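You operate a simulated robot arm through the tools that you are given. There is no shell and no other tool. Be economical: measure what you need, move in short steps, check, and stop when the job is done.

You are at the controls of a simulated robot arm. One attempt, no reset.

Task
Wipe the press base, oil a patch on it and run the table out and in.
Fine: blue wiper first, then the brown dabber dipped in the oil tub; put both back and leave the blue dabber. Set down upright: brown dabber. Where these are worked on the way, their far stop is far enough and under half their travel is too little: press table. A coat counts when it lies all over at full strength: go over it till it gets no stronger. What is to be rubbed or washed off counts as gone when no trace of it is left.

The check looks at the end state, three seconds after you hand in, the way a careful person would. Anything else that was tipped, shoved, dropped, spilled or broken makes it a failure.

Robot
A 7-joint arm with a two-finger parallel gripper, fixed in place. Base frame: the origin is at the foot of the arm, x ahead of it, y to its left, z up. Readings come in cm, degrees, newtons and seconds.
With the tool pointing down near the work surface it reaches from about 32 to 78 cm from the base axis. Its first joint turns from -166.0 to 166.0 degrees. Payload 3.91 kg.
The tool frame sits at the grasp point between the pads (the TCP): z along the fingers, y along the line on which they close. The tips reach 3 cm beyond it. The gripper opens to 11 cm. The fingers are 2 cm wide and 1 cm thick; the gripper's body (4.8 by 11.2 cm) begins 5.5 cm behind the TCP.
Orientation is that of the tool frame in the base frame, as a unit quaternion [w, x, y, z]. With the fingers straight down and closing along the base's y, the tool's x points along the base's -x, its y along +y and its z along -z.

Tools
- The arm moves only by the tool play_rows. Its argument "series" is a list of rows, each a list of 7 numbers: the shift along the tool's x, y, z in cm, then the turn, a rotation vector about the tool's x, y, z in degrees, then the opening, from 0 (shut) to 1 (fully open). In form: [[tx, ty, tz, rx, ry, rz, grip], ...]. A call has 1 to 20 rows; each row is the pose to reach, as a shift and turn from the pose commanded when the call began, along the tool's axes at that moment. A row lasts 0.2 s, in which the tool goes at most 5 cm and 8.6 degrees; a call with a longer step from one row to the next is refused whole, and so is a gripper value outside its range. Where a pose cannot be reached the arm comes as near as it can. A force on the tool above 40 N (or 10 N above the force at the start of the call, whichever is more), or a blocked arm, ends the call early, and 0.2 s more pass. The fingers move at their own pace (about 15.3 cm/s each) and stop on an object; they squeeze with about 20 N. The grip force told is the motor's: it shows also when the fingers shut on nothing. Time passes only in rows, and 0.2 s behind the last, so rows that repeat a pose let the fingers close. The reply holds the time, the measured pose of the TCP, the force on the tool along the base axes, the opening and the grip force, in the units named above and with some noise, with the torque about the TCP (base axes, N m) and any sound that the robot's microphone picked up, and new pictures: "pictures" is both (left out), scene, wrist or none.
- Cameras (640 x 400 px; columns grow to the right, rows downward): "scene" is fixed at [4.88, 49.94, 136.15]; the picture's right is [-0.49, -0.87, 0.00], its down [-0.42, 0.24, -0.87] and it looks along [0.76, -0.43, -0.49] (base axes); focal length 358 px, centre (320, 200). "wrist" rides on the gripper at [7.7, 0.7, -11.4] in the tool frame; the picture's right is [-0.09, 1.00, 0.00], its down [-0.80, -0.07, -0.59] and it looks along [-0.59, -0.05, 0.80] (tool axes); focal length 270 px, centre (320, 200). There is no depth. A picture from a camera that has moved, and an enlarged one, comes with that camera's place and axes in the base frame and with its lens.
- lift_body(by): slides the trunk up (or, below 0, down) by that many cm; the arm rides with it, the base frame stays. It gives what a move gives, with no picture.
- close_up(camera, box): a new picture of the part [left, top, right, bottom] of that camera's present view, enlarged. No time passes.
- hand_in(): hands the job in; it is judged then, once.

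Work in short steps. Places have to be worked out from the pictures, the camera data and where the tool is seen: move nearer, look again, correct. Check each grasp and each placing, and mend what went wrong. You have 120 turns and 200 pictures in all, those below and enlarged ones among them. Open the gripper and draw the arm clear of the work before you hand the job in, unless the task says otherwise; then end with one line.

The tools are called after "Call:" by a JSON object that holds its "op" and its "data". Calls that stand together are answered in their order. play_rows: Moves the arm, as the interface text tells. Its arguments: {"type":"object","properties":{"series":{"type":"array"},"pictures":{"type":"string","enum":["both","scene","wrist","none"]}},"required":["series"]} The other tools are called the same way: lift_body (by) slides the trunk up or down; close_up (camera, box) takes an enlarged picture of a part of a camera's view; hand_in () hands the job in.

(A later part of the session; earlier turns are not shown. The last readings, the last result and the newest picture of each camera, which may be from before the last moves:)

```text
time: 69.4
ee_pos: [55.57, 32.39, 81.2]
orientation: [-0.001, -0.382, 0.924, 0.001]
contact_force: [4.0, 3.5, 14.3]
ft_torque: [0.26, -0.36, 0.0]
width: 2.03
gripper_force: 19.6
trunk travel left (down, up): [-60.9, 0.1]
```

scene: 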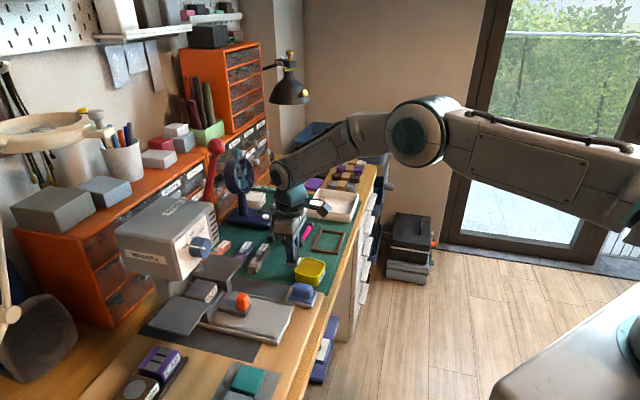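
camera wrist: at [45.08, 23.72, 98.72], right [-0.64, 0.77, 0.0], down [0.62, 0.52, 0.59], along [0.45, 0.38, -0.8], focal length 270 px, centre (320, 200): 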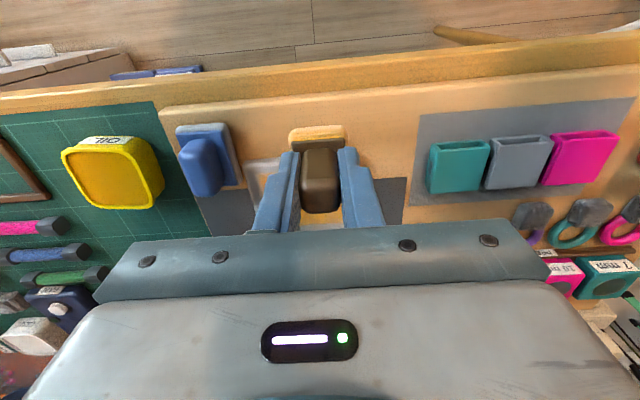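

Call:
{"op": "play_rows", "data": {"series": [[0, 0, -0.05, 0, 0, 0, 0.1], [-1.2, 0, -0.05, 0, 0, 0, 0.1], [-2.4, 0, -0.05, 0, 0, 0, 0.1], [-3.6, 0, -0.05, 0, 0, 0, 0.1], [-4.4, 0, -0.05, 0, 0, 0, 0.1], [-4.4, -1.2, -0.05, 0, 0, 0, 0.1], [-3.2, -1.2, -0.05, 0, 0, 0, 0.1], [-2, -1.2, -0.05, 0, 0, 0, 0.1], [-0.8, -1.2, -0.05, 0, 0, 0, 0.1], [0, -1.2, -0.05, 0, 0, 0, 0.1], [0, -2.5, -0.05, 0, 0, 0, 0.1], [-1.2, -2.5, -0.05, 0, 0, 0, 0.1], [-2.4, -2.5, -0.05, 0, 0, 0, 0.1], [-3.6, -2.5, -0.05, 0, 0, 0, 0.1], [-4.4, -2.5, -0.05, 0, 0, 0, 0.1], [-4.4, -3.7, -0.05, 0, 0, 0, 0.1], [-3.2, -3.7, -0.05, 0, 0, 0, 0.1], [-2, -3.7, -0.05, 0, 0, 0, 0.1], [-0.8, -3.7, -0.05, 0, 0, 0, 0.1], [0, -3.7, -0.05, 0, 0, 0, 0.1]], "pictures": "none"}}

Call:
{"op": "close_up", "data": {"camera": "scene", "box": [215, 265, 305, 337]}}

Call:
{"op": "close_up", "data": {"camera": "wrist", "box": [260, 50, 460, 240]}}

```text
time: 73.6
ee_pos: [58.36, 29.94, 81.34]
orientation: [-0.001, -0.382, 0.924, 0.001]
contact_force: [4.4, 3.8, 14.7]
ft_torque: [0.22, -0.28, 0.01]
width: 2.03
gripper_force: 20.4
trunk travel left (down, up): [-60.9, 0.1]
```

```text
5.56 times, centred on (260, 301) of scene
camera zoom: at [4.88, 49.94, 136.15], right [-0.49, -0.87, 0.0], down [-0.42, 0.24, -0.87], along [0.76, -0.43, -0.49], focal length 1988 px, centre (653, -361)
```

zoom: 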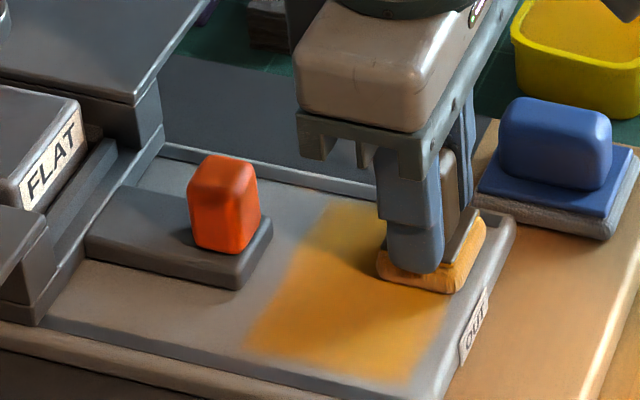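

```text
2.11 times, centred on (360, 145) of wrist
camera zoom: at [52.48, 25.0, 92.79], right [-0.64, 0.77, 0.0], down [0.62, 0.51, 0.59], along [0.45, 0.38, -0.8], focal length 569 px, centre (236, 316)
```

zoom: 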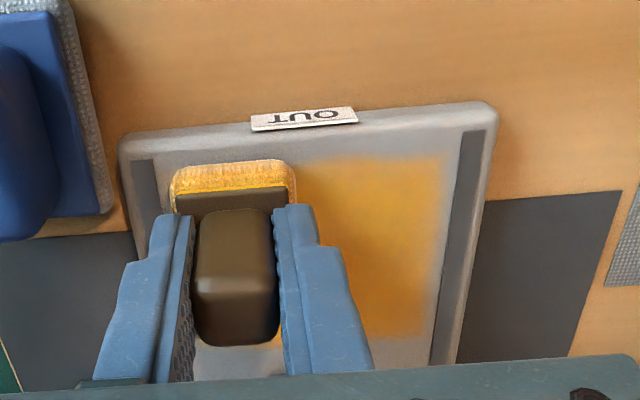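

The patch is a fixed rectangle. Do another raster back across with finer lanes.

Call:
{"op": "play_rows", "data": {"series": [[-1.4, 0, 0, 0, 0, 0, 0.1], [-2.8, 0, 0, 0, 0, 0, 0.1], [-4.4, 0, 0, 0, 0, 0, 0.1], [-4.4, 0.9, 0, 0, 0, 0, 0.1], [-3, 0.9, 0, 0, 0, 0, 0.1], [-1.5, 0.9, 0, 0, 0, 0, 0.1], [0, 0.9, 0, 0, 0, 0, 0.1], [0, 1.9, 0, 0, 0, 0, 0.1], [-1.5, 1.9, 0, 0, 0, 0, 0.1], [-3, 1.9, 0, 0, 0, 0, 0.1], [-4.4, 1.9, 0, 0, 0, 0, 0.1], [-4.4, 3, 0, 0, 0, 0, 0.1], [-3, 3, 0, 0, 0, 0, 0.1], [-1.5, 3, 0, 0, 0, 0, 0.1], [0, 3, 0, 0, 0, 0, 0.1], [0, 4.2, 0, 0, 0, 0, 0.1], [-1.5, 4.2, 0, 0, 0, 0, 0.1], [-3, 4.2, 0, 0, 0, 0, 0.1], [-4.4, 4.2, 0, 0, 0, 0, 0.1], [-4.4, 4.2, -1, 0, 0, 0, 0.1]], "pictures": "none"}}

Call:
{"op": "play_rows", "data": {"series": [[0, 0, -3, 0, 0, 0, 0.1], [0, 0, -6, 0, 0, 0, 0.1], [1, -4, -6, 0, 0, 0, 0.1], [2.5, -8.5, -6, 0, 0, 0, 0.1], [4, -13, -6, 0, 0, 0, 0.1], [4.8, -17.5, -6, 0, 0, 0, 0.1], [5.6, -20.5, -5, 0, 0, 0, 0.1]], "pictures": "none"}}

Call:
{"op": "close_up", "data": {"camera": "scene", "box": [215, 265, 305, 337]}}

```text
time: 77.8
ee_pos: [58.26, 35.81, 82.1]
orientation: [-0.002, -0.382, 0.924, 0.001]
contact_force: [0.1, 0.3, -0.6]
ft_torque: [0.03, 0.01, 0.03]
width: 2.03
gripper_force: 20.1
trunk travel left (down, up): [-60.9, 0.1]
```

```text
time: 79.4
ee_pos: [68.95, 17.23, 87.27]
orientation: [-0.002, -0.382, 0.924, 0.001]
contact_force: [0.0, 0.1, -0.5]
ft_torque: [-0.01, 0.0, -0.02]
width: 2.02
gripper_force: 20.4
trunk travel left (down, up): [-60.9, 0.1]
```

```text
5.56 times, centred on (260, 301) of scene
camera zoom: at [4.88, 49.94, 136.15], right [-0.49, -0.87, 0.0], down [-0.42, 0.24, -0.87], along [0.76, -0.43, -0.49], focal length 1988 px, centre (653, -361)
```

zoom: 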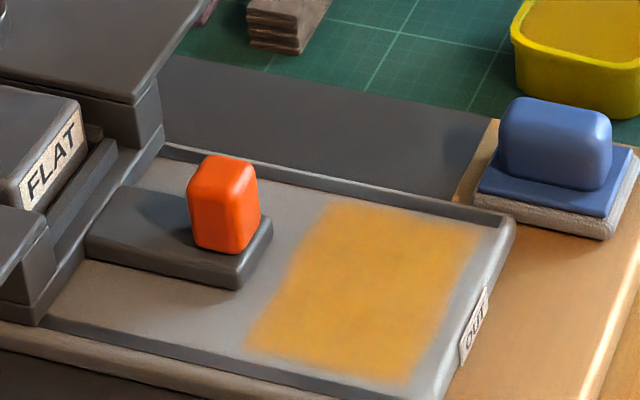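

Coat is even now. Dip once more and go over it again to see whether it gets stronger.

Call:
{"op": "play_rows", "data": {"series": [[0.3, 0.1, 2, 0, 0, 0, 0.1], [0.3, 0.1, 4, 0, 0, 0, 0.1], [0.3, 0.1, 5.5, 0, 0, 0, 0.1], [0.3, 0.1, 6.2, 0, 0, 0, 0.1], [0.3, 0.1, 6.55, 0, 0, 0, 0.1], [0.3, 0.1, 6.55, 0, 0, 0, 0.1]], "pictures": "none"}}

```text
time: 80.8
ee_pos: [68.52, 17.29, 80.78]
orientation: [0.0, -0.382, 0.924, 0.001]
contact_force: [-1.2, -0.5, 15.2]
ft_torque: [-0.02, 0.01, 0.02]
width: 2.01
gripper_force: 20.6
trunk travel left (down, up): [-60.9, 0.1]
```

Call:
{"op": "play_rows", "data": {"series": [[0, 0, -2.5, 0, 0, 0, 0.1], [0, 0, -6, 0, 0, 0, 0.1], [-1, 4, -6.5, 0, 0, 0, 0.1], [-2, 8.5, -6.5, 0, 0, 0, 0.1], [-3, 13, -6.5, 0, 0, 0, 0.1], [-2, 16, -6, 0, 0, 0, 0.1], [-1.6, 16, -4, 0, 0, 0, 0.1], [-1.6, 16, -2, 0, 0, 0, 0.1], [-1.6, 16, -1, 0, 0, 0, 0.1], [-1.6, 16, -0.6, 0, 0, 0, 0.1], [-1.6, 16, -0.4, 0, 0, 0, 0.1], [-1.6, 16, -0.4, 0, 0, 0, 0.1]], "pictures": "none"}}

```text
time: 83.4
ee_pos: [58.4, 29.76, 81.18]
orientation: [-0.001, -0.382, 0.924, 0.001]
contact_force: [-1.5, -1.5, 17.5]
ft_torque: [-0.09, 0.01, 0.0]
width: 2.05
gripper_force: 20.0
trunk travel left (down, up): [-60.9, 0.1]
```

At the right-front corner of the patch with ~15 N. Raster across.

Call:
{"op": "play_rows", "data": {"series": [[-1.4, 0, -0.05, 0, 0, 0, 0.1], [-2.8, 0, -0.05, 0, 0, 0, 0.1], [-4.4, 0, -0.05, 0, 0, 0, 0.1], [-4.4, 0.9, -0.05, 0, 0, 0, 0.1], [-3, 0.9, -0.05, 0, 0, 0, 0.1], [-1.5, 0.9, -0.05, 0, 0, 0, 0.1], [0.3, 0.9, -0.05, 0, 0, 0, 0.1], [0.3, 1.9, -0.05, 0, 0, 0, 0.1], [-1.5, 1.9, -0.05, 0, 0, 0, 0.1], [-3, 1.9, -0.05, 0, 0, 0, 0.1], [-4.4, 1.9, -0.05, 0, 0, 0, 0.1], [-4.4, 3, -0.05, 0, 0, 0, 0.1], [-3, 3, -0.05, 0, 0, 0, 0.1], [-1.5, 3, -0.05, 0, 0, 0, 0.1], [0.3, 3, -0.05, 0, 0, 0, 0.1], [0.3, 4.4, -0.05, 0, 0, 0, 0.1], [-1.5, 4.4, -0.05, 0, 0, 0, 0.1], [-3, 4.4, -0.05, 0, 0, 0, 0.1], [-4.4, 4.4, -0.05, 0, 0, 0, 0.1], [-4.4, 3, -0.05, 0, 0, 0, 0.1]], "pictures": "none"}}

Call:
{"op": "play_rows", "data": {"series": [[1.5, 0, 0, 0, 0, 0, 0.1], [3, 0, 0, 0, 0, 0, 0.1], [4.7, 0, 0, 0, 0, 0, 0.1], [4.7, 1.2, 0, 0, 0, 0, 0.1], [3, 1.2, 0, 0, 0, 0, 0.1], [1.5, 1.2, 0, 0, 0, 0, 0.1], [0, 1.2, 0, 0, 0, 0, 0.1], [0, 0, 0, 0, 0, 0, 0.1], [0, -1.5, 0, 0, 0, 0, 0.1], [0, -3, 0, 0, 0, 0, 0.1], [1.5, -3, 0, 0, 0, 0, 0.1], [3, -3, 0, 0, 0, 0, 0.1], [4.7, -3, 0, 0, 0, 0, 0.1], [4.7, -1.5, 0, 0, 0, 0, 0.1], [3, -1.5, 0, 0, 0, 0, 0.1], [1.5, -1.5, 0, 0, 0, 0, 0.1], [0, -1.5, 0, 0, 0, 0, 0.1], [0, -1.5, -1, 0, 0, 0, 0.1], [0, -1.5, -4, 0, 0, 0, 0.1]], "pictures": "none"}}

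```text
time: 87.6
ee_pos: [59.27, 35.22, 81.21]
orientation: [-0.001, -0.381, 0.924, 0.002]
contact_force: [-4.5, 5.4, 17.0]
ft_torque: [0.15, 0.1, 0.07]
width: 2.01
gripper_force: 19.3
trunk travel left (down, up): [-60.9, 0.1]
```

```text
time: 91.6
ee_pos: [60.36, 33.95, 85.16]
orientation: [-0.002, -0.382, 0.924, 0.001]
contact_force: [-0.5, -0.7, 0.1]
ft_torque: [-0.03, 0.01, 0.0]
width: 2.04
gripper_force: 20.2
trunk travel left (down, up): [-60.9, 0.1]
```

Two more passes done. Carry the dabber back toward its spot and view both the coat and the landing place.

Call:
{"op": "play_rows", "data": {"series": [[0, -4, 0, 0, 0, 0, 0.1], [0, -8, 0, 0, 0, 0, 0.1], [0, -12, 0, 0, 0, 0, 0.1], [-0.3, -16, 0, 0, 0, 0, 0.1], [-0.6, -17.9, 0, 0, 0, 0, 0.1], [-0.6, -17.9, 0, 0, 0, 0, 0.1]], "pictures": "wrist"}}

Call:
{"op": "close_up", "data": {"camera": "scene", "box": [215, 265, 305, 337]}}

Call:
{"op": "close_up", "data": {"camera": "scene", "box": [250, 225, 330, 285]}}

```text
time: 93.0
ee_pos: [73.7, 21.83, 85.04]
orientation: [-0.002, -0.382, 0.924, 0.0]
contact_force: [-0.4, 0.4, -0.2]
ft_torque: [-0.02, 0.01, 0.02]
width: 2.01
gripper_force: 20.5
trunk travel left (down, up): [-60.9, 0.1]
camera wrist: at [67.85, 16.94, 96.64], right [-0.64, 0.77, 0.0], down [0.62, 0.52, 0.59], along [0.45, 0.38, -0.81], focal length 270 px, centre (320, 200)
```

wrist: 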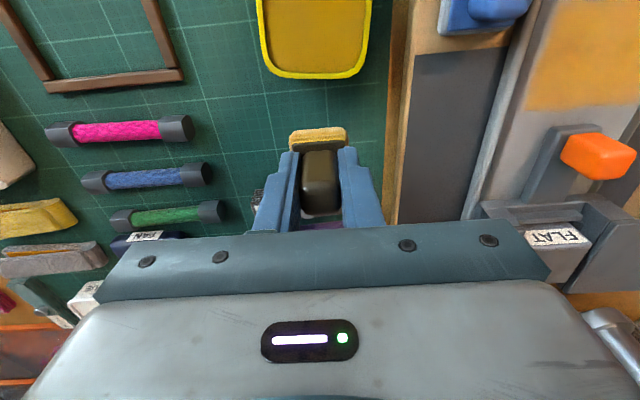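

```text
5.56 times, centred on (260, 301) of scene
camera zoom: at [4.88, 49.94, 136.15], right [-0.49, -0.87, 0.0], down [-0.42, 0.24, -0.87], along [0.76, -0.43, -0.49], focal length 1988 px, centre (653, -361)
```

zoom: 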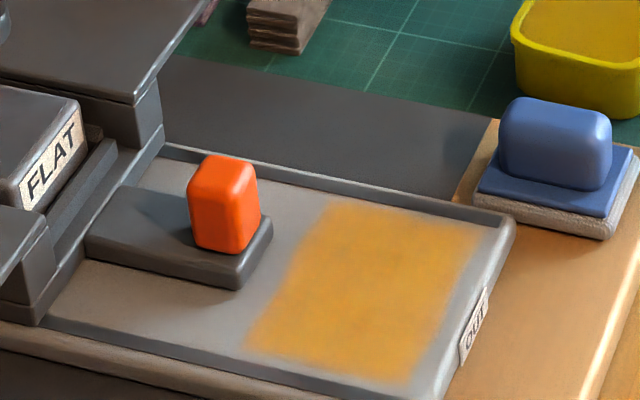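

```text
6.67 times, centred on (290, 255) of scene
camera zoom: at [4.88, 49.94, 136.15], right [-0.49, -0.87, 0.0], down [-0.42, 0.24, -0.87], along [0.76, -0.43, -0.49], focal length 2386 px, centre (520, -167)
```

zoom: 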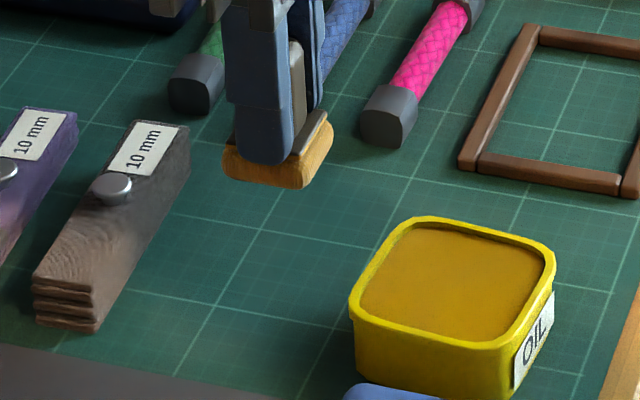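

The coat looks slightly stronger than before, so one more dip and pass to confirm it saturates.

Call:
{"op": "play_rows", "data": {"series": [[2.3, 0.1, 0, 0, 0, 0, 0.1], [4.6, 0.3, 0, 0, 0, 0, 0.1], [6.9, 0.4, 0, 0, 0, 0, 0.1], [6.9, 0.4, 0, 0, 0, 0, 0.1], [6.9, 0.4, 2, 0, 0, 0, 0.1], [6.9, 0.4, 3.5, 0, 0, 0, 0.1], [6.9, 0.4, 4.1, 0, 0, 0, 0.1], [6.9, 0.4, 4.35, 0, 0, 0, 0.1], [6.9, 0.4, 4.35, 0, 0, 0, 0.1]], "pictures": "none"}}

```text
time: 95.0
ee_pos: [68.44, 17.17, 80.95]
orientation: [-0.001, -0.383, 0.924, 0.001]
contact_force: [-0.4, 0.5, 5.7]
ft_torque: [0.0, -0.05, 0.01]
width: 2.06
gripper_force: 20.5
trunk travel left (down, up): [-60.9, 0.1]
```

Call:
{"op": "play_rows", "data": {"series": [[0, 0, -2.5, 0, 0, 0, 0.1], [0, 0, -6, 0, 0, 0, 0.1], [-1, 4, -6.5, 0, 0, 0, 0.1], [-2, 8.5, -6.5, 0, 0, 0, 0.1], [-3, 13, -6.5, 0, 0, 0, 0.1], [-2, 16, -6, 0, 0, 0, 0.1], [-1.6, 16, -4, 0, 0, 0, 0.1], [-1.6, 16, -2, 0, 0, 0, 0.1], [-1.6, 16, -0.8, 0, 0, 0, 0.1], [-1.6, 16, -0.4, 0, 0, 0, 0.1], [-1.6, 16, -0.25, 0, 0, 0, 0.1], [-1.6, 16, -0.25, 0, 0, 0, 0.1]], "pictures": "none"}}

Call:
{"op": "play_rows", "data": {"series": [[-1.4, 0, -0.05, 0, 0, 0, 0.1], [-2.8, 0, -0.05, 0, 0, 0, 0.1], [-4.4, 0, -0.05, 0, 0, 0, 0.1], [-4.4, 0.9, -0.05, 0, 0, 0, 0.1], [-3, 0.9, -0.05, 0, 0, 0, 0.1], [-1.5, 0.9, -0.05, 0, 0, 0, 0.1], [0.3, 0.9, -0.05, 0, 0, 0, 0.1], [0.3, 1.9, -0.05, 0, 0, 0, 0.1], [-1.5, 1.9, -0.05, 0, 0, 0, 0.1], [-3, 1.9, -0.05, 0, 0, 0, 0.1], [-4.4, 1.9, -0.05, 0, 0, 0, 0.1], [-4.4, 3, -0.05, 0, 0, 0, 0.1], [-3, 3, -0.05, 0, 0, 0, 0.1], [-1.5, 3, -0.05, 0, 0, 0, 0.1], [0.3, 3, -0.05, 0, 0, 0, 0.1], [0.3, 4.4, -0.05, 0, 0, 0, 0.1], [-1.5, 4.4, -0.05, 0, 0, 0, 0.1], [-3, 4.4, -0.05, 0, 0, 0, 0.1], [-4.4, 4.4, -0.05, 0, 0, 0, 0.1], [-4.4, 3, -0.05, 0, 0, 0, 0.1]], "pictures": "none"}}

Call:
{"op": "play_rows", "data": {"series": [[1.5, 0, 0, 0, 0, 0, 0.1], [3, 0, 0, 0, 0, 0, 0.1], [4.7, 0, 0, 0, 0, 0, 0.1], [4.7, 1.2, 0, 0, 0, 0, 0.1], [3, 1.2, 0, 0, 0, 0, 0.1], [1.5, 1.2, 0, 0, 0, 0, 0.1], [0, 1.2, 0, 0, 0, 0, 0.1], [0, 0, 0, 0, 0, 0, 0.1], [0, -1.5, 0, 0, 0, 0, 0.1], [0, -3, 0, 0, 0, 0, 0.1], [1.5, -3, 0, 0, 0, 0, 0.1], [3, -3, 0, 0, 0, 0, 0.1], [4.7, -3, 0, 0, 0, 0, 0.1], [4.7, -1.5, 0, 0, 0, 0, 0.1], [3, -1.5, 0, 0, 0, 0, 0.1], [1.5, -1.5, 0, 0, 0, 0, 0.1], [0, -1.5, 0, 0, 0, 0, 0.1], [0, -1.5, -1, 0, 0, 0, 0.1], [0, -1.5, -4, 0, 0, 0, 0.1]], "pictures": "none"}}

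Call:
{"op": "play_rows", "data": {"series": [[0, -4, 0, 0, 0, 0, 0.1], [0, -8, 0, 0, 0, 0, 0.1], [0, -12, 0, 0, 0, 0, 0.1], [-0.3, -16, 0, 0, 0, 0, 0.1], [-0.6, -17.9, 0, 0, 0, 0, 0.1], [-0.6, -17.9, 0, 0, 0, 0, 0.1]], "pictures": "none"}}

Call:
{"op": "close_up", "data": {"camera": "scene", "box": [215, 265, 305, 337]}}

```text
time: 97.6
ee_pos: [58.31, 29.61, 81.3]
orientation: [0.0, -0.382, 0.924, 0.001]
contact_force: [-0.6, -2.0, 13.5]
ft_torque: [-0.06, 0.0, -0.01]
width: 2.04
gripper_force: 20.0
trunk travel left (down, up): [-60.9, 0.1]
```

```text
time: 101.8
ee_pos: [59.31, 35.1, 81.29]
orientation: [0.001, -0.381, 0.924, 0.002]
contact_force: [-3.6, 8.1, 24.8]
ft_torque: [0.2, 0.22, -0.03]
width: 2.03
gripper_force: 20.2
trunk travel left (down, up): [-60.9, 0.1]
```

```text
time: 105.8
ee_pos: [60.32, 33.78, 84.98]
orientation: [-0.003, -0.382, 0.924, 0.001]
contact_force: [-0.1, 1.2, 0.0]
ft_torque: [0.01, 0.0, -0.03]
width: 2.02
gripper_force: 20.1
trunk travel left (down, up): [-60.9, 0.1]
```

```text
time: 107.2
ee_pos: [73.33, 21.43, 84.87]
orientation: [-0.002, -0.382, 0.924, 0.001]
contact_force: [0.5, -0.6, -0.5]
ft_torque: [-0.03, -0.02, -0.02]
width: 2.03
gripper_force: 20.6
trunk travel left (down, up): [-60.9, 0.1]
```

```text
5.56 times, centred on (260, 301) of scene
camera zoom: at [4.88, 49.94, 136.15], right [-0.49, -0.87, 0.0], down [-0.42, 0.24, -0.87], along [0.76, -0.43, -0.49], focal length 1988 px, centre (653, -361)
```

zoom: 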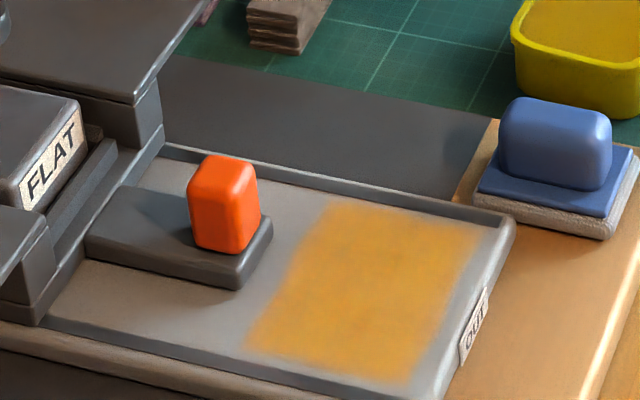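

The coat no longer changes — saturated. Now return the dabber: down and out to its home spot.

Call:
{"op": "play_rows", "data": {"series": [[0, 0, 1.5, 0, 0, 0, 0.1], [-0.5, 0, 3, 0, 0, 0, 0.1], [-1, 0, 4, 0, 0, 0, 0.1], [-1.6, 0, 5, 0, 0, 0, 0.1], [-1.6, 0, 6, 0, 0, 0, 0.1], [-1.6, 0, 6, 0, 0, 0, 0.1]], "pictures": "wrist"}}

Call:
{"op": "close_up", "data": {"camera": "scene", "box": [250, 235, 330, 295]}}

```text
time: 108.6
ee_pos: [73.67, 22.08, 79.23]
orientation: [-0.003, -0.382, 0.924, 0.001]
contact_force: [0.3, 0.2, -0.4]
ft_torque: [0.03, -0.02, 0.04]
width: 2.01
gripper_force: 19.7
out of reach, approached as far as the arm can: row 4, 5, 6
trunk travel left (down, up): [-60.9, 0.1]
camera wrist: at [67.82, 17.35, 90.71], right [-0.64, 0.77, 0.0], down [0.62, 0.52, 0.59], along [0.45, 0.38, -0.81], focal length 270 px, centre (320, 200)
```

wrist: 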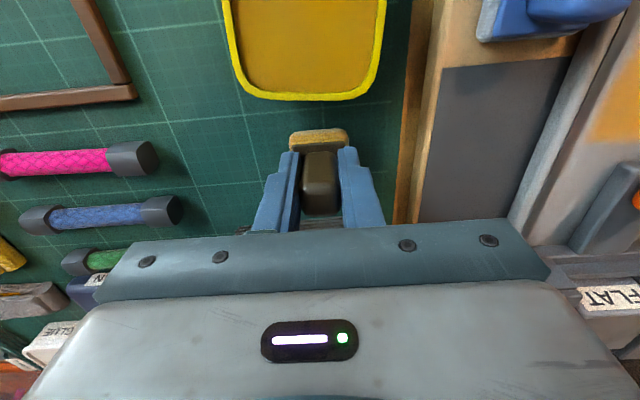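

```text
6.67 times, centred on (290, 265) of scene
camera zoom: at [4.88, 49.94, 136.15], right [-0.49, -0.87, 0.0], down [-0.42, 0.24, -0.87], along [0.76, -0.43, -0.49], focal length 2386 px, centre (520, -233)
```

zoom: 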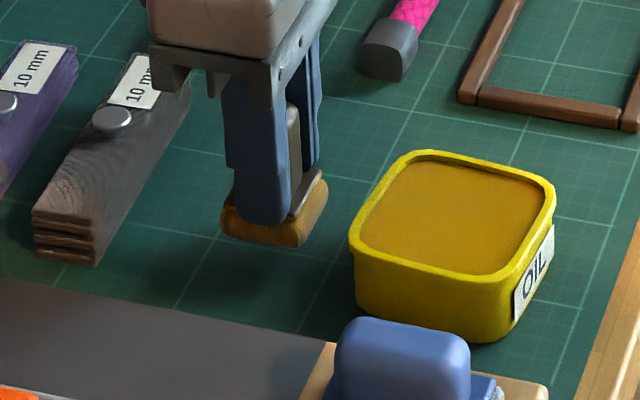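

Reach is short with the trunk raised. Raise the tool 4 cm (slightly inward), then lower the trunk by 3.4.

Call:
{"op": "play_rows", "data": {"series": [[0.9, 0.5, 0, 0, 0, 0, 0.1], [0.9, 0.5, -1.5, 0, 0, 0, 0.1], [0.9, 0.5, -3, 0, 0, 0, 0.1], [0.9, 0.5, -4.5, 0, 0, 0, 0.1], [0.9, 0.5, -4.5, 0, 0, 0, 0.1]], "pictures": "none"}}

```text
time: 109.8
ee_pos: [72.7, 21.83, 83.56]
orientation: [-0.001, -0.382, 0.924, 0.0]
contact_force: [1.0, -0.4, 0.3]
ft_torque: [-0.01, 0.0, 0.0]
width: 2.03
gripper_force: 19.8
trunk travel left (down, up): [-60.9, 0.1]
```

Call:
{"op": "lift_body", "data": {"by": -3.4}}

Call:
{"op": "play_rows", "data": {"series": [[-0.6, -0.2, 0, 0, 0, 0, 0.1], [-1.2, -0.5, 0, 0, 0, 0, 0.1], [-1.7, -0.7, 0, 0, 0, 0, 0.1], [-1.7, -0.7, 0.6, 0, 0, 0, 0.1], [-1.7, -0.7, 1.2, 0, 0, 0, 0.1], [-1.7, -0.7, 1.2, 0, 0, 0, 0.1]], "pictures": "wrist"}}

Call:
{"op": "close_up", "data": {"camera": "scene", "box": [250, 235, 330, 295]}}

```text
time: 110.6
ee_pos: [72.68, 21.93, 80.24]
orientation: [-0.002, -0.382, 0.924, 0.0]
contact_force: [-0.2, -0.2, -0.2]
ft_torque: [0.01, 0.01, 0.0]
width: 2.02
gripper_force: 19.9
trunk travel left (down, up): [-57.5, 3.5]
```

```text
time: 112.0
ee_pos: [74.34, 22.56, 79.02]
orientation: [-0.003, -0.381, 0.924, 0.001]
contact_force: [0.5, 0.2, 0.4]
ft_torque: [-0.03, -0.03, 0.01]
width: 2.02
gripper_force: 20.7
trunk travel left (down, up): [-57.5, 3.5]
camera wrist: at [68.54, 17.73, 90.54], right [-0.64, 0.77, 0.0], down [0.62, 0.52, 0.59], along [0.45, 0.38, -0.81], focal length 270 px, centre (320, 200)
```

wrist: 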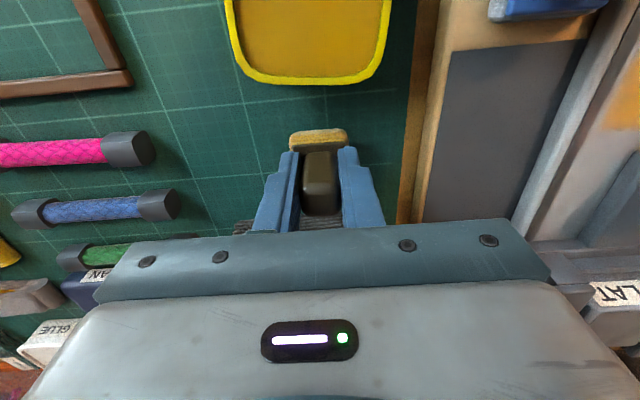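

```text
6.67 times, centred on (290, 265) of scene
camera zoom: at [4.88, 49.94, 136.15], right [-0.49, -0.87, 0.0], down [-0.42, 0.24, -0.87], along [0.76, -0.43, -0.49], focal length 2386 px, centre (520, -233)
```

zoom: 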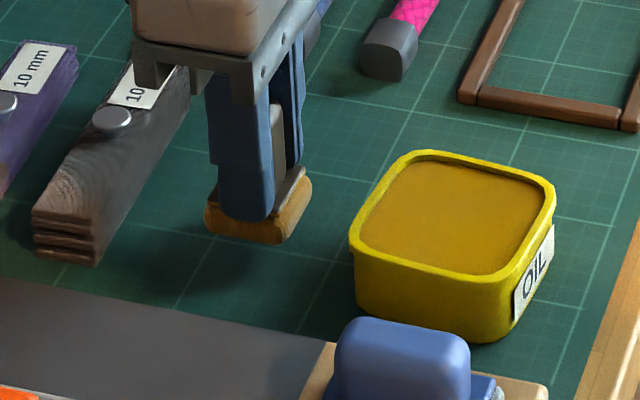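

Right above home, about 0.75 cm up. Lower gently to contact.

Call:
{"op": "play_rows", "data": {"series": [[0, 0, 0.3, 0, 0, 0, 0.1], [0, 0, 0.6, 0, 0, 0, 0.1], [0, 0, 0.75, 0, 0, 0, 0.1], [0, 0, 0.75, 0, 0, 0, 0.1]], "pictures": "none"}}

```text
time: 113.0
ee_pos: [74.31, 22.65, 78.28]
orientation: [-0.002, -0.382, 0.924, 0.0]
contact_force: [-0.6, -0.4, -0.8]
ft_torque: [0.01, -0.02, 0.0]
width: 2.04
gripper_force: 20.2
trunk travel left (down, up): [-57.5, 3.5]
```

Call:
{"op": "play_rows", "data": {"series": [[0, 0, 0.1, 0, 0, 0, 0.1], [0, 0, 0.2, 0, 0, 0, 0.1], [0, 0, 0.2, 0, 0, 0, 0.1]], "pictures": "none"}}

Call:
{"op": "close_up", "data": {"camera": "scene", "box": [250, 235, 330, 295]}}

```text
time: 113.8
ee_pos: [74.1, 22.68, 78.11]
orientation: [-0.003, -0.382, 0.924, 0.001]
contact_force: [-0.3, -0.6, -1.0]
ft_torque: [0.0, 0.0, -0.04]
width: 2.03
gripper_force: 20.2
trunk travel left (down, up): [-57.5, 3.5]
```

```text
6.67 times, centred on (290, 265) of scene
camera zoom: at [4.88, 49.94, 136.15], right [-0.49, -0.87, 0.0], down [-0.42, 0.24, -0.87], along [0.76, -0.43, -0.49], focal length 2386 px, centre (520, -233)
```

zoom: 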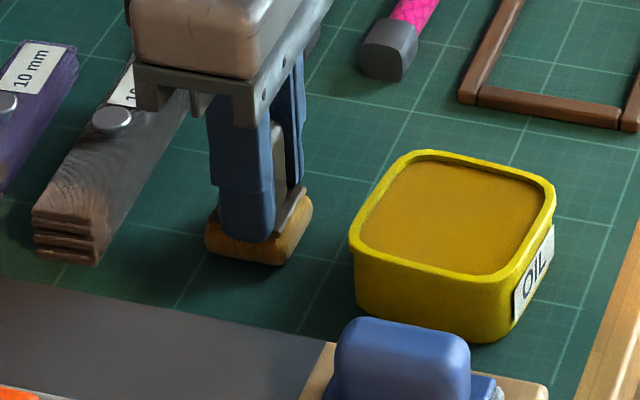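

Almost on the mat; lower a touch more.

Call:
{"op": "play_rows", "data": {"series": [[0, 0, 0.1, 0, 0, 0, 0.1], [0, 0, 0.2, 0, 0, 0, 0.1], [0, 0, 0.2, 0, 0, 0, 0.1]], "pictures": "none"}}

```text
time: 114.6
ee_pos: [74.21, 22.51, 77.85]
orientation: [-0.002, -0.383, 0.924, 0.001]
contact_force: [-0.1, 0.3, -0.5]
ft_torque: [0.01, 0.03, -0.01]
width: 2.03
gripper_force: 20.7
trunk travel left (down, up): [-57.5, 3.5]
```

Call:
{"op": "play_rows", "data": {"series": [[0, 0, 0.1, 0, 0, 0, 0.1], [0, 0, 0.2, 0, 0, 0, 0.1], [0, 0, 0.2, 0, 0, 0, 0.1]], "pictures": "none"}}

Call:
{"op": "close_up", "data": {"camera": "scene", "box": [260, 245, 310, 283]}}

```text
time: 115.4
ee_pos: [74.28, 22.58, 77.92]
orientation: [-0.001, -0.382, 0.924, 0.0]
contact_force: [-0.2, -0.1, 0.2]
ft_torque: [0.0, 0.01, -0.02]
width: 2.04
gripper_force: 20.1
out of reach, approached as far as the arm can: row 2, 3
trunk travel left (down, up): [-57.5, 3.5]
```

```text
10.53 times, centred on (285, 264) of scene
camera zoom: at [4.88, 49.94, 136.15], right [-0.49, -0.87, 0.0], down [-0.42, 0.24, -0.87], along [0.76, -0.43, -0.49], focal length 3767 px, centre (688, -474)
```

zoom: 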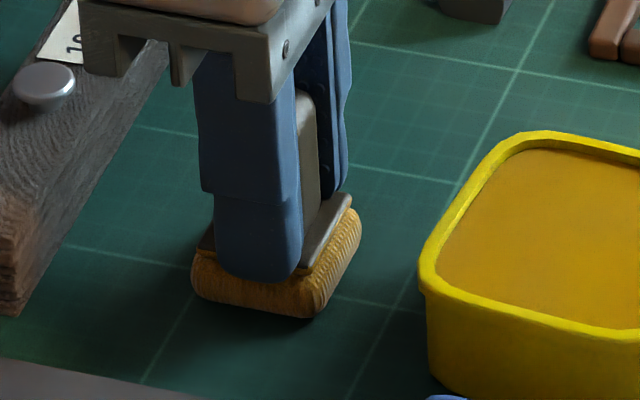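

Use the trunk for the final millimetres.

Call:
{"op": "lift_body", "data": {"by": -0.2}}

```text
time: 115.9
ee_pos: [74.33, 22.66, 77.93]
orientation: [0.001, -0.382, 0.924, 0.0]
contact_force: [-1.9, -1.0, 8.2]
ft_torque: [-0.03, 0.09, -0.01]
width: 2.05
gripper_force: 19.9
trunk travel left (down, up): [-57.3, 3.7]
```

Contact at 8 N. Release and rise, drawing inward as I rise to avoid full stretch.

Call:
{"op": "play_rows", "data": {"series": [[0, 0, 0, 0, 0, 0, 0.3], [0, 0, 0, 0, 0, 0, 0.45], [0, 0, 0, 0, 0, 0, 0.45], [0.2, 0, -1, 0, 0, 0, 0.45], [0.4, 0, -2, 0, 0, 0, 0.45], [0.8, 0, -3.2, 0, 0, 0, 0.45], [1.5, 0.3, -5, 0, 0, 0, 0.45], [3, 1, -8, 0, 0, 0, 0.45], [5, 2, -10, 0, 0, 0, 0.45], [5, 2, -10, 0, 0, 0, 0.45]], "pictures": "wrist"}}

Call:
{"op": "close_up", "data": {"camera": "scene", "box": [250, 235, 330, 295]}}

```text
time: 118.1
ee_pos: [69.44, 20.48, 87.71]
orientation: [-0.001, -0.382, 0.924, 0.0]
contact_force: [-0.1, 1.1, 0.1]
ft_torque: [-0.01, 0.02, -0.01]
width: 4.99
gripper_force: 0.0
trunk travel left (down, up): [-57.3, 3.7]
camera wrist: at [63.61, 15.58, 99.19], right [-0.64, 0.77, 0.0], down [0.62, 0.52, 0.59], along [0.45, 0.38, -0.8], focal length 270 px, centre (320, 200)
```

wrist: 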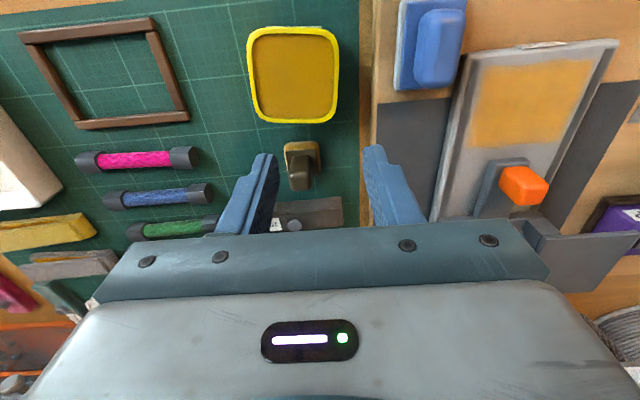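

```text
6.67 times, centred on (290, 265) of scene
camera zoom: at [4.88, 49.94, 136.15], right [-0.49, -0.87, 0.0], down [-0.42, 0.24, -0.87], along [0.76, -0.43, -0.49], focal length 2386 px, centre (520, -233)
```

zoom: 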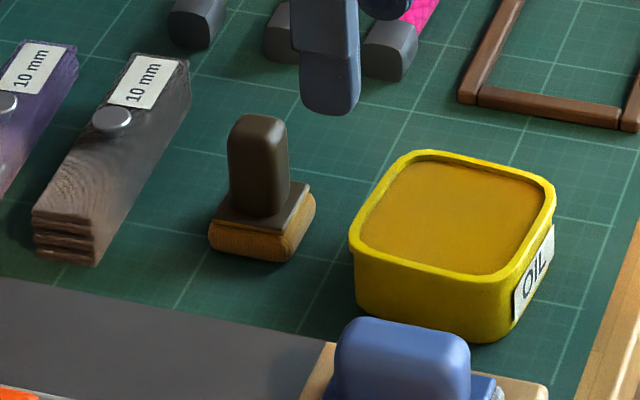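

Dabber stands upright at home. Next the table: approach the orange knob with the tool tilted 20° back to stay clear of the press dial (~(63, 43, 96)).

Call:
{"op": "play_rows", "data": {"series": [[-0.5, 4, -0.5, 0, 0, 0, 0.5], [-1, 8.5, -0.5, 0, -7, 0, 0.5], [-1.5, 13, -0.5, 0, -14, 0, 0.5], [-2, 16.8, -0.5, 0, -20, 0, 0.5], [-2, 16.8, -0.5, 0, -20, 0, 0.5]], "pictures": "both"}}

Call:
{"op": "close_up", "data": {"camera": "wrist", "box": [220, 50, 420, 230]}}

Call:
{"op": "close_up", "data": {"camera": "scene", "box": [160, 210, 320, 338]}}

```text
time: 119.3
ee_pos: [58.95, 33.82, 88.35]
orientation: [0.16, -0.375, 0.91, 0.067]
contact_force: [-0.2, -0.3, -0.7]
ft_torque: [-0.01, 0.03, 0.02]
width: 5.48
gripper_force: 0.1
trunk travel left (down, up): [-57.3, 3.7]
camera wrist: at [50.63, 26.43, 96.5], right [-0.64, 0.76, 0.03], down [0.44, 0.34, 0.83], along [0.63, 0.55, -0.55], focal length 270 px, centre (320, 200)
```

scene: 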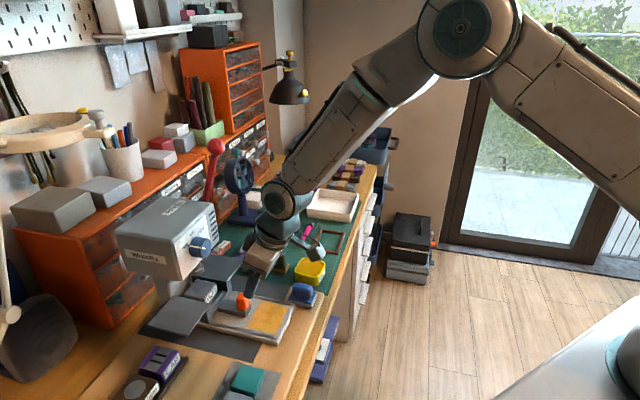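
wrist: 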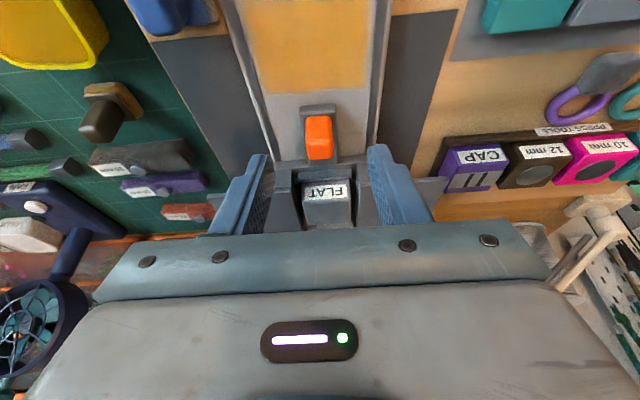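

```text
2.22 times, centred on (320, 140) of wrist
camera zoom: at [50.63, 26.43, 96.5], right [-0.64, 0.76, 0.03], down [0.44, 0.34, 0.83], along [0.63, 0.55, -0.55], focal length 601 px, centre (320, 333)
```

zoom: 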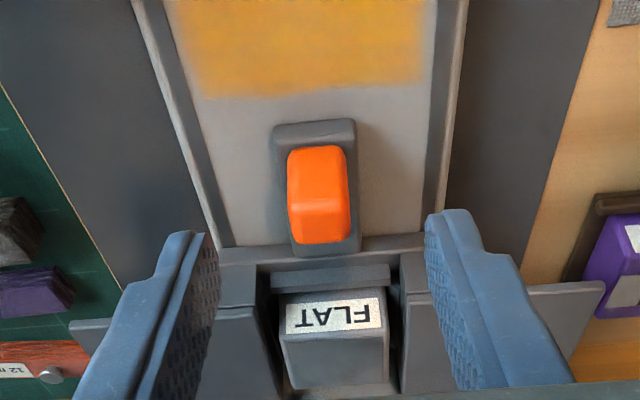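

```text
3.12 times, centred on (240, 274) of scene
camera zoom: at [4.88, 49.94, 136.15], right [-0.49, -0.87, 0.0], down [-0.42, 0.24, -0.87], along [0.76, -0.43, -0.49], focal length 1118 px, centre (570, -31)
```

zoom: 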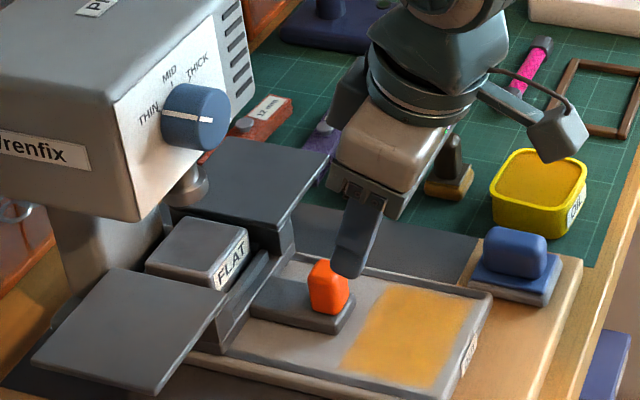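

Knob centre at about u 71.9 (i.e. ~(63.4, 38.2)), w aligned. Approach along the tilted tool axis, stopping a little short.

Call:
{"op": "play_rows", "data": {"series": [[-1.5, -0.1, 1, 0, 0, 0, 0.42], [-3, -0.1, 3.5, 0, 0, 0, 0.42], [-3, -0.1, 6, 0, 0, 0, 0.42], [-3, -0.1, 7.5, 0, 0, 0, 0.42], [-3, -0.1, 7.5, 0, 0, 0, 0.42]], "pictures": "none"}}

Call:
{"op": "close_up", "data": {"camera": "wrist", "box": [220, 50, 420, 230]}}

Call:
{"op": "close_up", "data": {"camera": "scene", "box": [180, 230, 300, 326]}}

```text
time: 120.5
ee_pos: [62.81, 37.67, 82.3]
orientation: [0.159, -0.376, 0.91, 0.067]
contact_force: [-0.8, -0.7, 1.6]
ft_torque: [0.02, 0.01, 0.0]
width: 4.65
gripper_force: 0.1
trunk travel left (down, up): [-57.3, 3.7]
```

```text
2.22 times, centred on (320, 140) of wrist
camera zoom: at [54.53, 30.41, 90.53], right [-0.64, 0.76, 0.03], down [0.44, 0.34, 0.83], along [0.62, 0.55, -0.55], focal length 601 px, centre (320, 333)
```

zoom: 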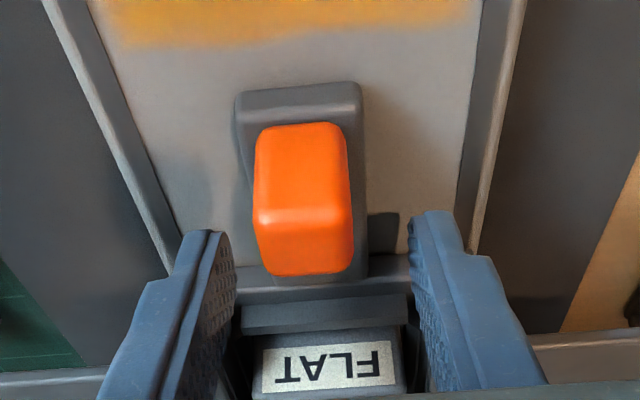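

```text
4.17 times, centred on (240, 278) of scene
camera zoom: at [4.88, 49.94, 136.15], right [-0.49, -0.87, 0.0], down [-0.42, 0.24, -0.87], along [0.76, -0.43, -0.49], focal length 1491 px, centre (653, -125)
```

zoom: 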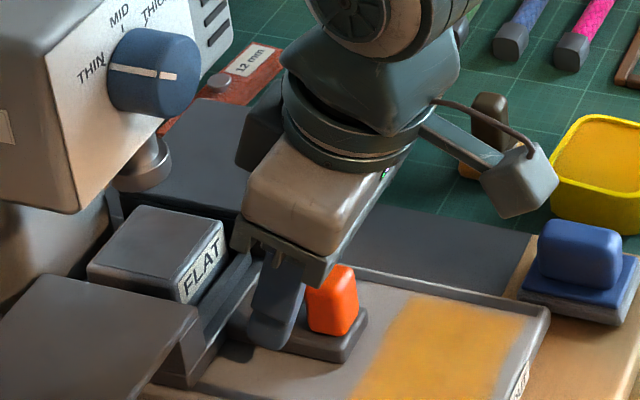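

Knob lies at u 70.4–72.6, top ~80.3, 0.35 cm to the -y side. Descend 2 cm straight with that correction and close.

Call:
{"op": "play_rows", "data": {"series": [[0.2, -0.35, 0.5, 0, 0, 0, 0.42], [0.45, -0.35, 1.2, 0, 0, 0, 0.42], [0.68, -0.35, 1.88, 0, 0, 0, 0.42], [0.68, -0.35, 1.88, 0, 0, 0, 0.42]], "pictures": "none"}}

Call:
{"op": "close_up", "data": {"camera": "scene", "box": [200, 260, 280, 324]}}

Call:
{"op": "close_up", "data": {"camera": "wrist", "box": [220, 50, 420, 230]}}

```text
time: 121.5
ee_pos: [63.13, 37.4, 80.23]
orientation: [0.16, -0.376, 0.91, 0.068]
contact_force: [0.9, -0.5, -0.5]
ft_torque: [0.01, 0.02, 0.03]
width: 4.62
gripper_force: 0.1
trunk travel left (down, up): [-57.3, 3.7]
```

```text
6.25 times, centred on (240, 292) of scene
camera zoom: at [4.88, 49.94, 136.15], right [-0.49, -0.87, 0.0], down [-0.42, 0.24, -0.87], along [0.76, -0.43, -0.49], focal length 2237 px, centre (820, -375)
```

zoom: 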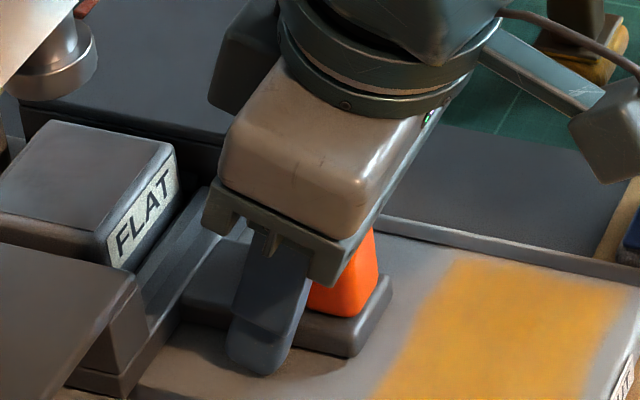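

```text
2.22 times, centred on (320, 140) of wrist
camera zoom: at [54.81, 30.11, 88.38], right [-0.64, 0.76, 0.03], down [0.44, 0.34, 0.83], along [0.63, 0.55, -0.55], focal length 601 px, centre (320, 333)
```

zoom: 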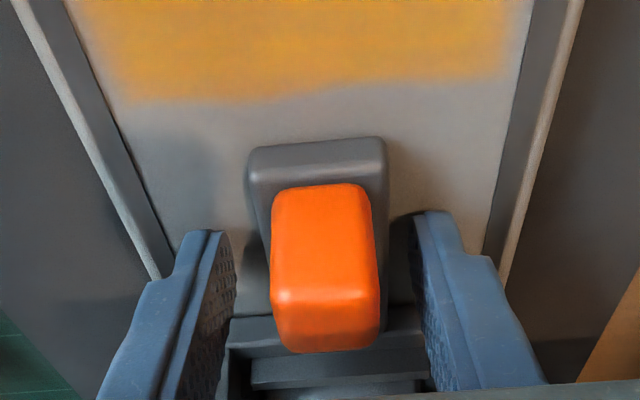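

Knob is between the fingers. Close.

Call:
{"op": "play_rows", "data": {"series": [[0, 0, 0, 0, 0, 0, 0.25], [0, 0, 0, 0, 0, 0, 0.1], [0, 0, 0, 0, 0, 0, 0.1], [0, 0, 0, 0, 0, 0, 0.1]], "pictures": "none"}}

Call:
{"op": "close_up", "data": {"camera": "wrist", "box": [220, 50, 420, 230]}}

```text
time: 122.5
ee_pos: [62.94, 37.63, 80.18]
orientation: [0.16, -0.377, 0.91, 0.067]
contact_force: [-9.4, 8.3, -0.1]
ft_torque: [0.48, -0.24, 0.54]
width: 3.14
gripper_force: 45.2
trunk travel left (down, up): [-57.3, 3.7]
```

```text
2.22 times, centred on (320, 140) of wrist
camera zoom: at [54.7, 30.24, 88.38], right [-0.65, 0.76, 0.03], down [0.44, 0.34, 0.83], along [0.62, 0.55, -0.55], focal length 601 px, centre (320, 333)
```

zoom: 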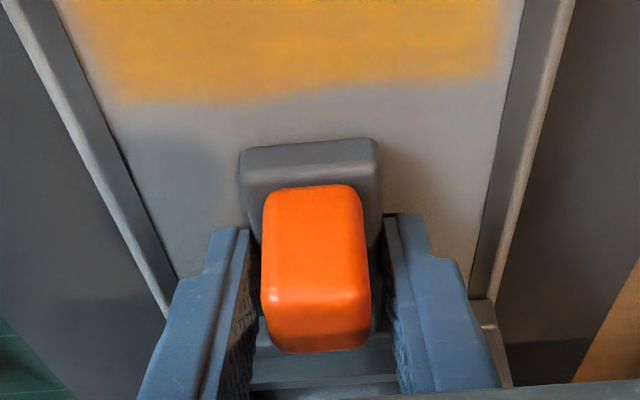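

The tips caught the tongue's sides (3.1 cm) and there's side force. Open, raise 0.9 cm, shift +0.15, and grip the knob itself.

Call:
{"op": "play_rows", "data": {"series": [[0, 0, 0, 0, 0, 0, 0.42], [0, 0, 0, 0, 0, 0, 0.42], [-0.3, 0.1, -0.85, 0, 0, 0, 0.42], [-0.3, 0.1, -0.85, 0, 0, 0, 0.42], [-0.3, 0.1, -0.85, 0, 0, 0, 0.25], [-0.3, 0.1, -0.85, 0, 0, 0, 0.1], [-0.3, 0.1, -0.85, 0, 0, 0, 0.1], [-0.3, 0.1, -0.85, 0, 0, 0, 0.1]], "pictures": "none"}}

Call:
{"op": "close_up", "data": {"camera": "wrist", "box": [220, 50, 420, 230]}}

```text
time: 124.3
ee_pos: [63.09, 37.59, 81.05]
orientation: [0.16, -0.376, 0.91, 0.067]
contact_force: [-2.3, 0.8, -0.8]
ft_torque: [-0.25, 0.21, 0.38]
width: 3.15
gripper_force: 44.8
trunk travel left (down, up): [-57.3, 3.7]
```

```text
2.22 times, centred on (320, 140) of wrist
camera zoom: at [54.7, 30.24, 89.25], right [-0.65, 0.76, 0.03], down [0.44, 0.34, 0.83], along [0.62, 0.55, -0.55], focal length 601 px, centre (320, 333)
```

zoom: 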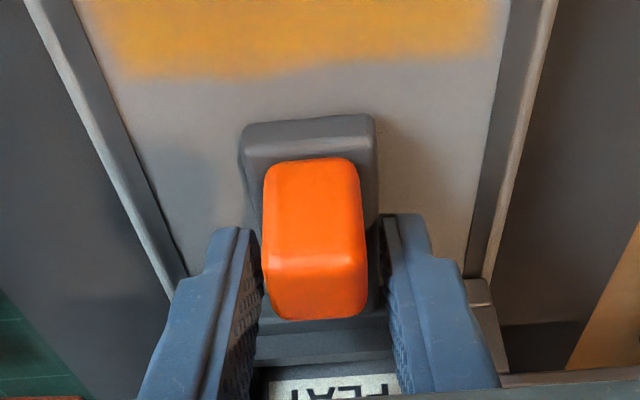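

Knob gripped (3.15 cm wide). Pull toward OUT horizontally in small steps.

Call:
{"op": "play_rows", "data": {"series": [[0.5, 0, -0.17, 0, 0, 0, 0.1], [1.0, 0, -0.34, 0, 0, 0, 0.1], [1.5, 0, -0.51, 0, 0, 0, 0.1], [2.0, 0, -0.68, 0, 0, 0, 0.1], [2.5, 0, -0.85, 0, 0, 0, 0.1], [3.0, 0, -1.03, 0, 0, 0, 0.1]], "pictures": "scene"}}

Call:
{"op": "close_up", "data": {"camera": "scene", "box": [180, 250, 300, 346]}}

```text
time: 125.7
ee_pos: [60.71, 35.17, 81.1]
orientation: [0.159, -0.376, 0.911, 0.066]
contact_force: [-2.3, 3.4, -1.5]
ft_torque: [-0.02, 0.14, 0.3]
width: 3.13
gripper_force: 45.1
trunk travel left (down, up): [-57.3, 3.7]
```

scene: 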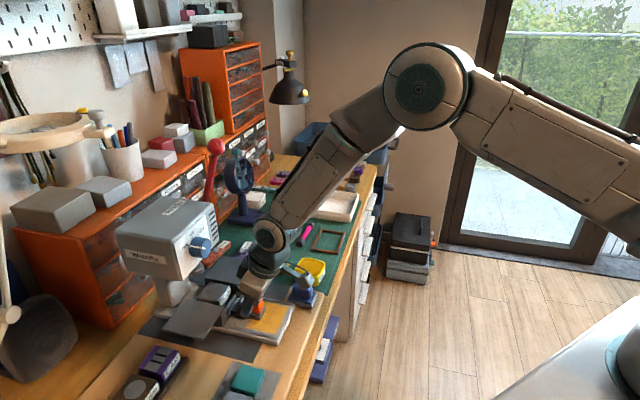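

```text
4.17 times, centred on (240, 298) of scene
camera zoom: at [4.88, 49.94, 136.15], right [-0.49, -0.87, 0.0], down [-0.42, 0.24, -0.87], along [0.76, -0.43, -0.49], focal length 1491 px, centre (653, -208)
```

zoom: 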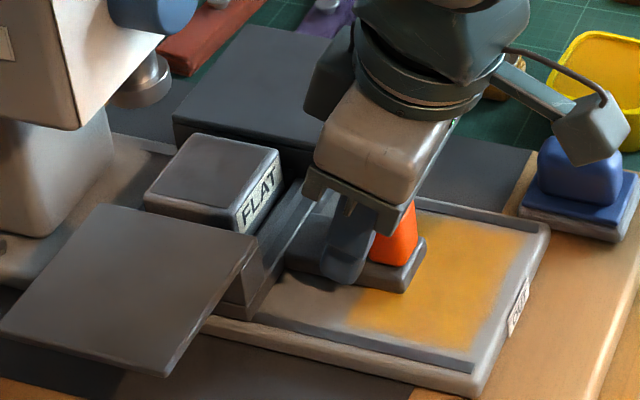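

It slides easily. Continue outward 3 cm more and check.

Call:
{"op": "play_rows", "data": {"series": [[0.5, 0, -0.18, 0, 0, 0, 0.1], [1.0, 0, -0.36, 0, 0, 0, 0.1], [1.5, 0, -0.54, 0, 0, 0, 0.1], [2.0, 0, -0.72, 0, 0, 0, 0.1], [2.5, 0, -0.9, 0, 0, 0, 0.1], [3.0, 0, -1.09, 0, 0, 0, 0.1]], "pictures": "none"}}

Call:
{"op": "close_up", "data": {"camera": "scene", "box": [180, 250, 320, 350]}}

```text
time: 127.1
ee_pos: [58.36, 33.02, 81.03]
orientation: [0.159, -0.376, 0.91, 0.067]
contact_force: [-3.6, 4.3, -0.1]
ft_torque: [0.12, 0.09, 0.28]
width: 3.16
gripper_force: 45.1
trunk travel left (down, up): [-57.3, 3.7]
```

```text
4.00 times, centred on (250, 300) of scene
camera zoom: at [4.88, 49.94, 136.15], right [-0.49, -0.87, 0.0], down [-0.42, 0.24, -0.87], along [0.76, -0.43, -0.49], focal length 1432 px, centre (600, -200)
```

zoom: 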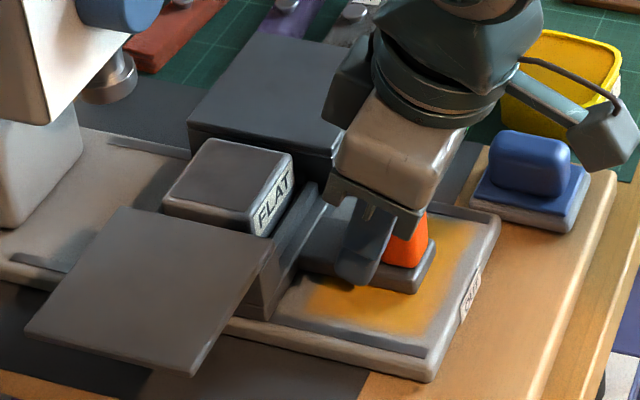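

Moved 6.5 cm so far, no stop yet; wing still clear of the wiper. Continue.

Call:
{"op": "play_rows", "data": {"series": [[0.5, 0, -0.18, 0, 0, 0, 0.1], [1.0, 0, -0.36, 0, 0, 0, 0.1], [1.5, 0, -0.54, 0, 0, 0, 0.1], [2.0, 0, -0.72, 0, 0, 0, 0.1]], "pictures": "none"}}

Call:
{"op": "close_up", "data": {"camera": "scene", "box": [180, 250, 320, 350]}}

```text
time: 128.1
ee_pos: [56.8, 31.48, 81.09]
orientation: [0.16, -0.377, 0.91, 0.067]
contact_force: [-2.1, 4.5, -1.1]
ft_torque: [0.26, 0.06, 0.48]
width: 3.14
gripper_force: 45.0
trunk travel left (down, up): [-57.3, 3.7]
```

```text
4.00 times, centred on (250, 300) of scene
camera zoom: at [4.88, 49.94, 136.15], right [-0.49, -0.87, 0.0], down [-0.42, 0.24, -0.87], along [0.76, -0.43, -0.49], focal length 1432 px, centre (600, -200)
```

zoom: 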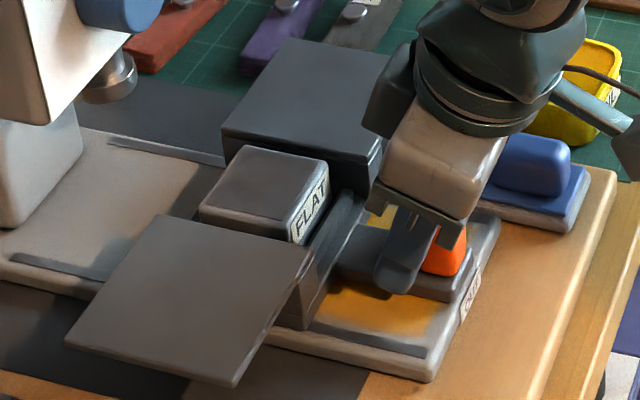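

Call:
{"op": "play_rows", "data": {"series": [[0.4, 0, -0.14, 0, 0, 0, 0.1], [0.8, 0, -0.28, 0, 0, 0, 0.1], [1.2, 0, -0.43, 0, 0, 0, 0.1], [1.6, 0, -0.57, 0, 0, 0, 0.1]], "pictures": "none"}}

Call:
{"op": "close_up", "data": {"camera": "scene", "box": [180, 250, 320, 350]}}

```text
time: 129.1
ee_pos: [55.83, 30.2, 81.0]
orientation: [0.16, -0.376, 0.91, 0.067]
contact_force: [-3.3, 4.0, -0.5]
ft_torque: [0.3, -0.18, 0.36]
width: 3.13
gripper_force: 45.1
trunk travel left (down, up): [-57.3, 3.7]
```

```text
4.00 times, centred on (250, 300) of scene
camera zoom: at [4.88, 49.94, 136.15], right [-0.49, -0.87, 0.0], down [-0.42, 0.24, -0.87], along [0.76, -0.43, -0.49], focal length 1432 px, centre (600, -200)
```

zoom: 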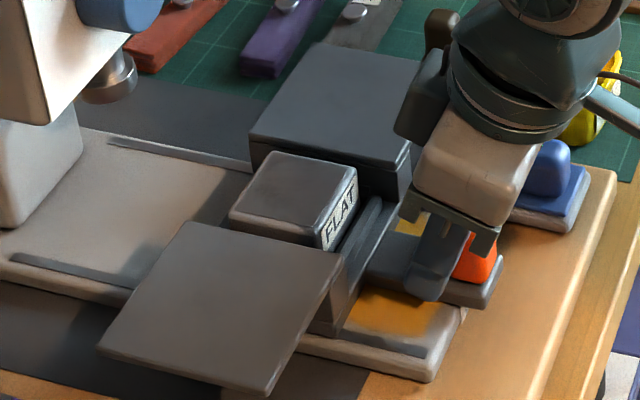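

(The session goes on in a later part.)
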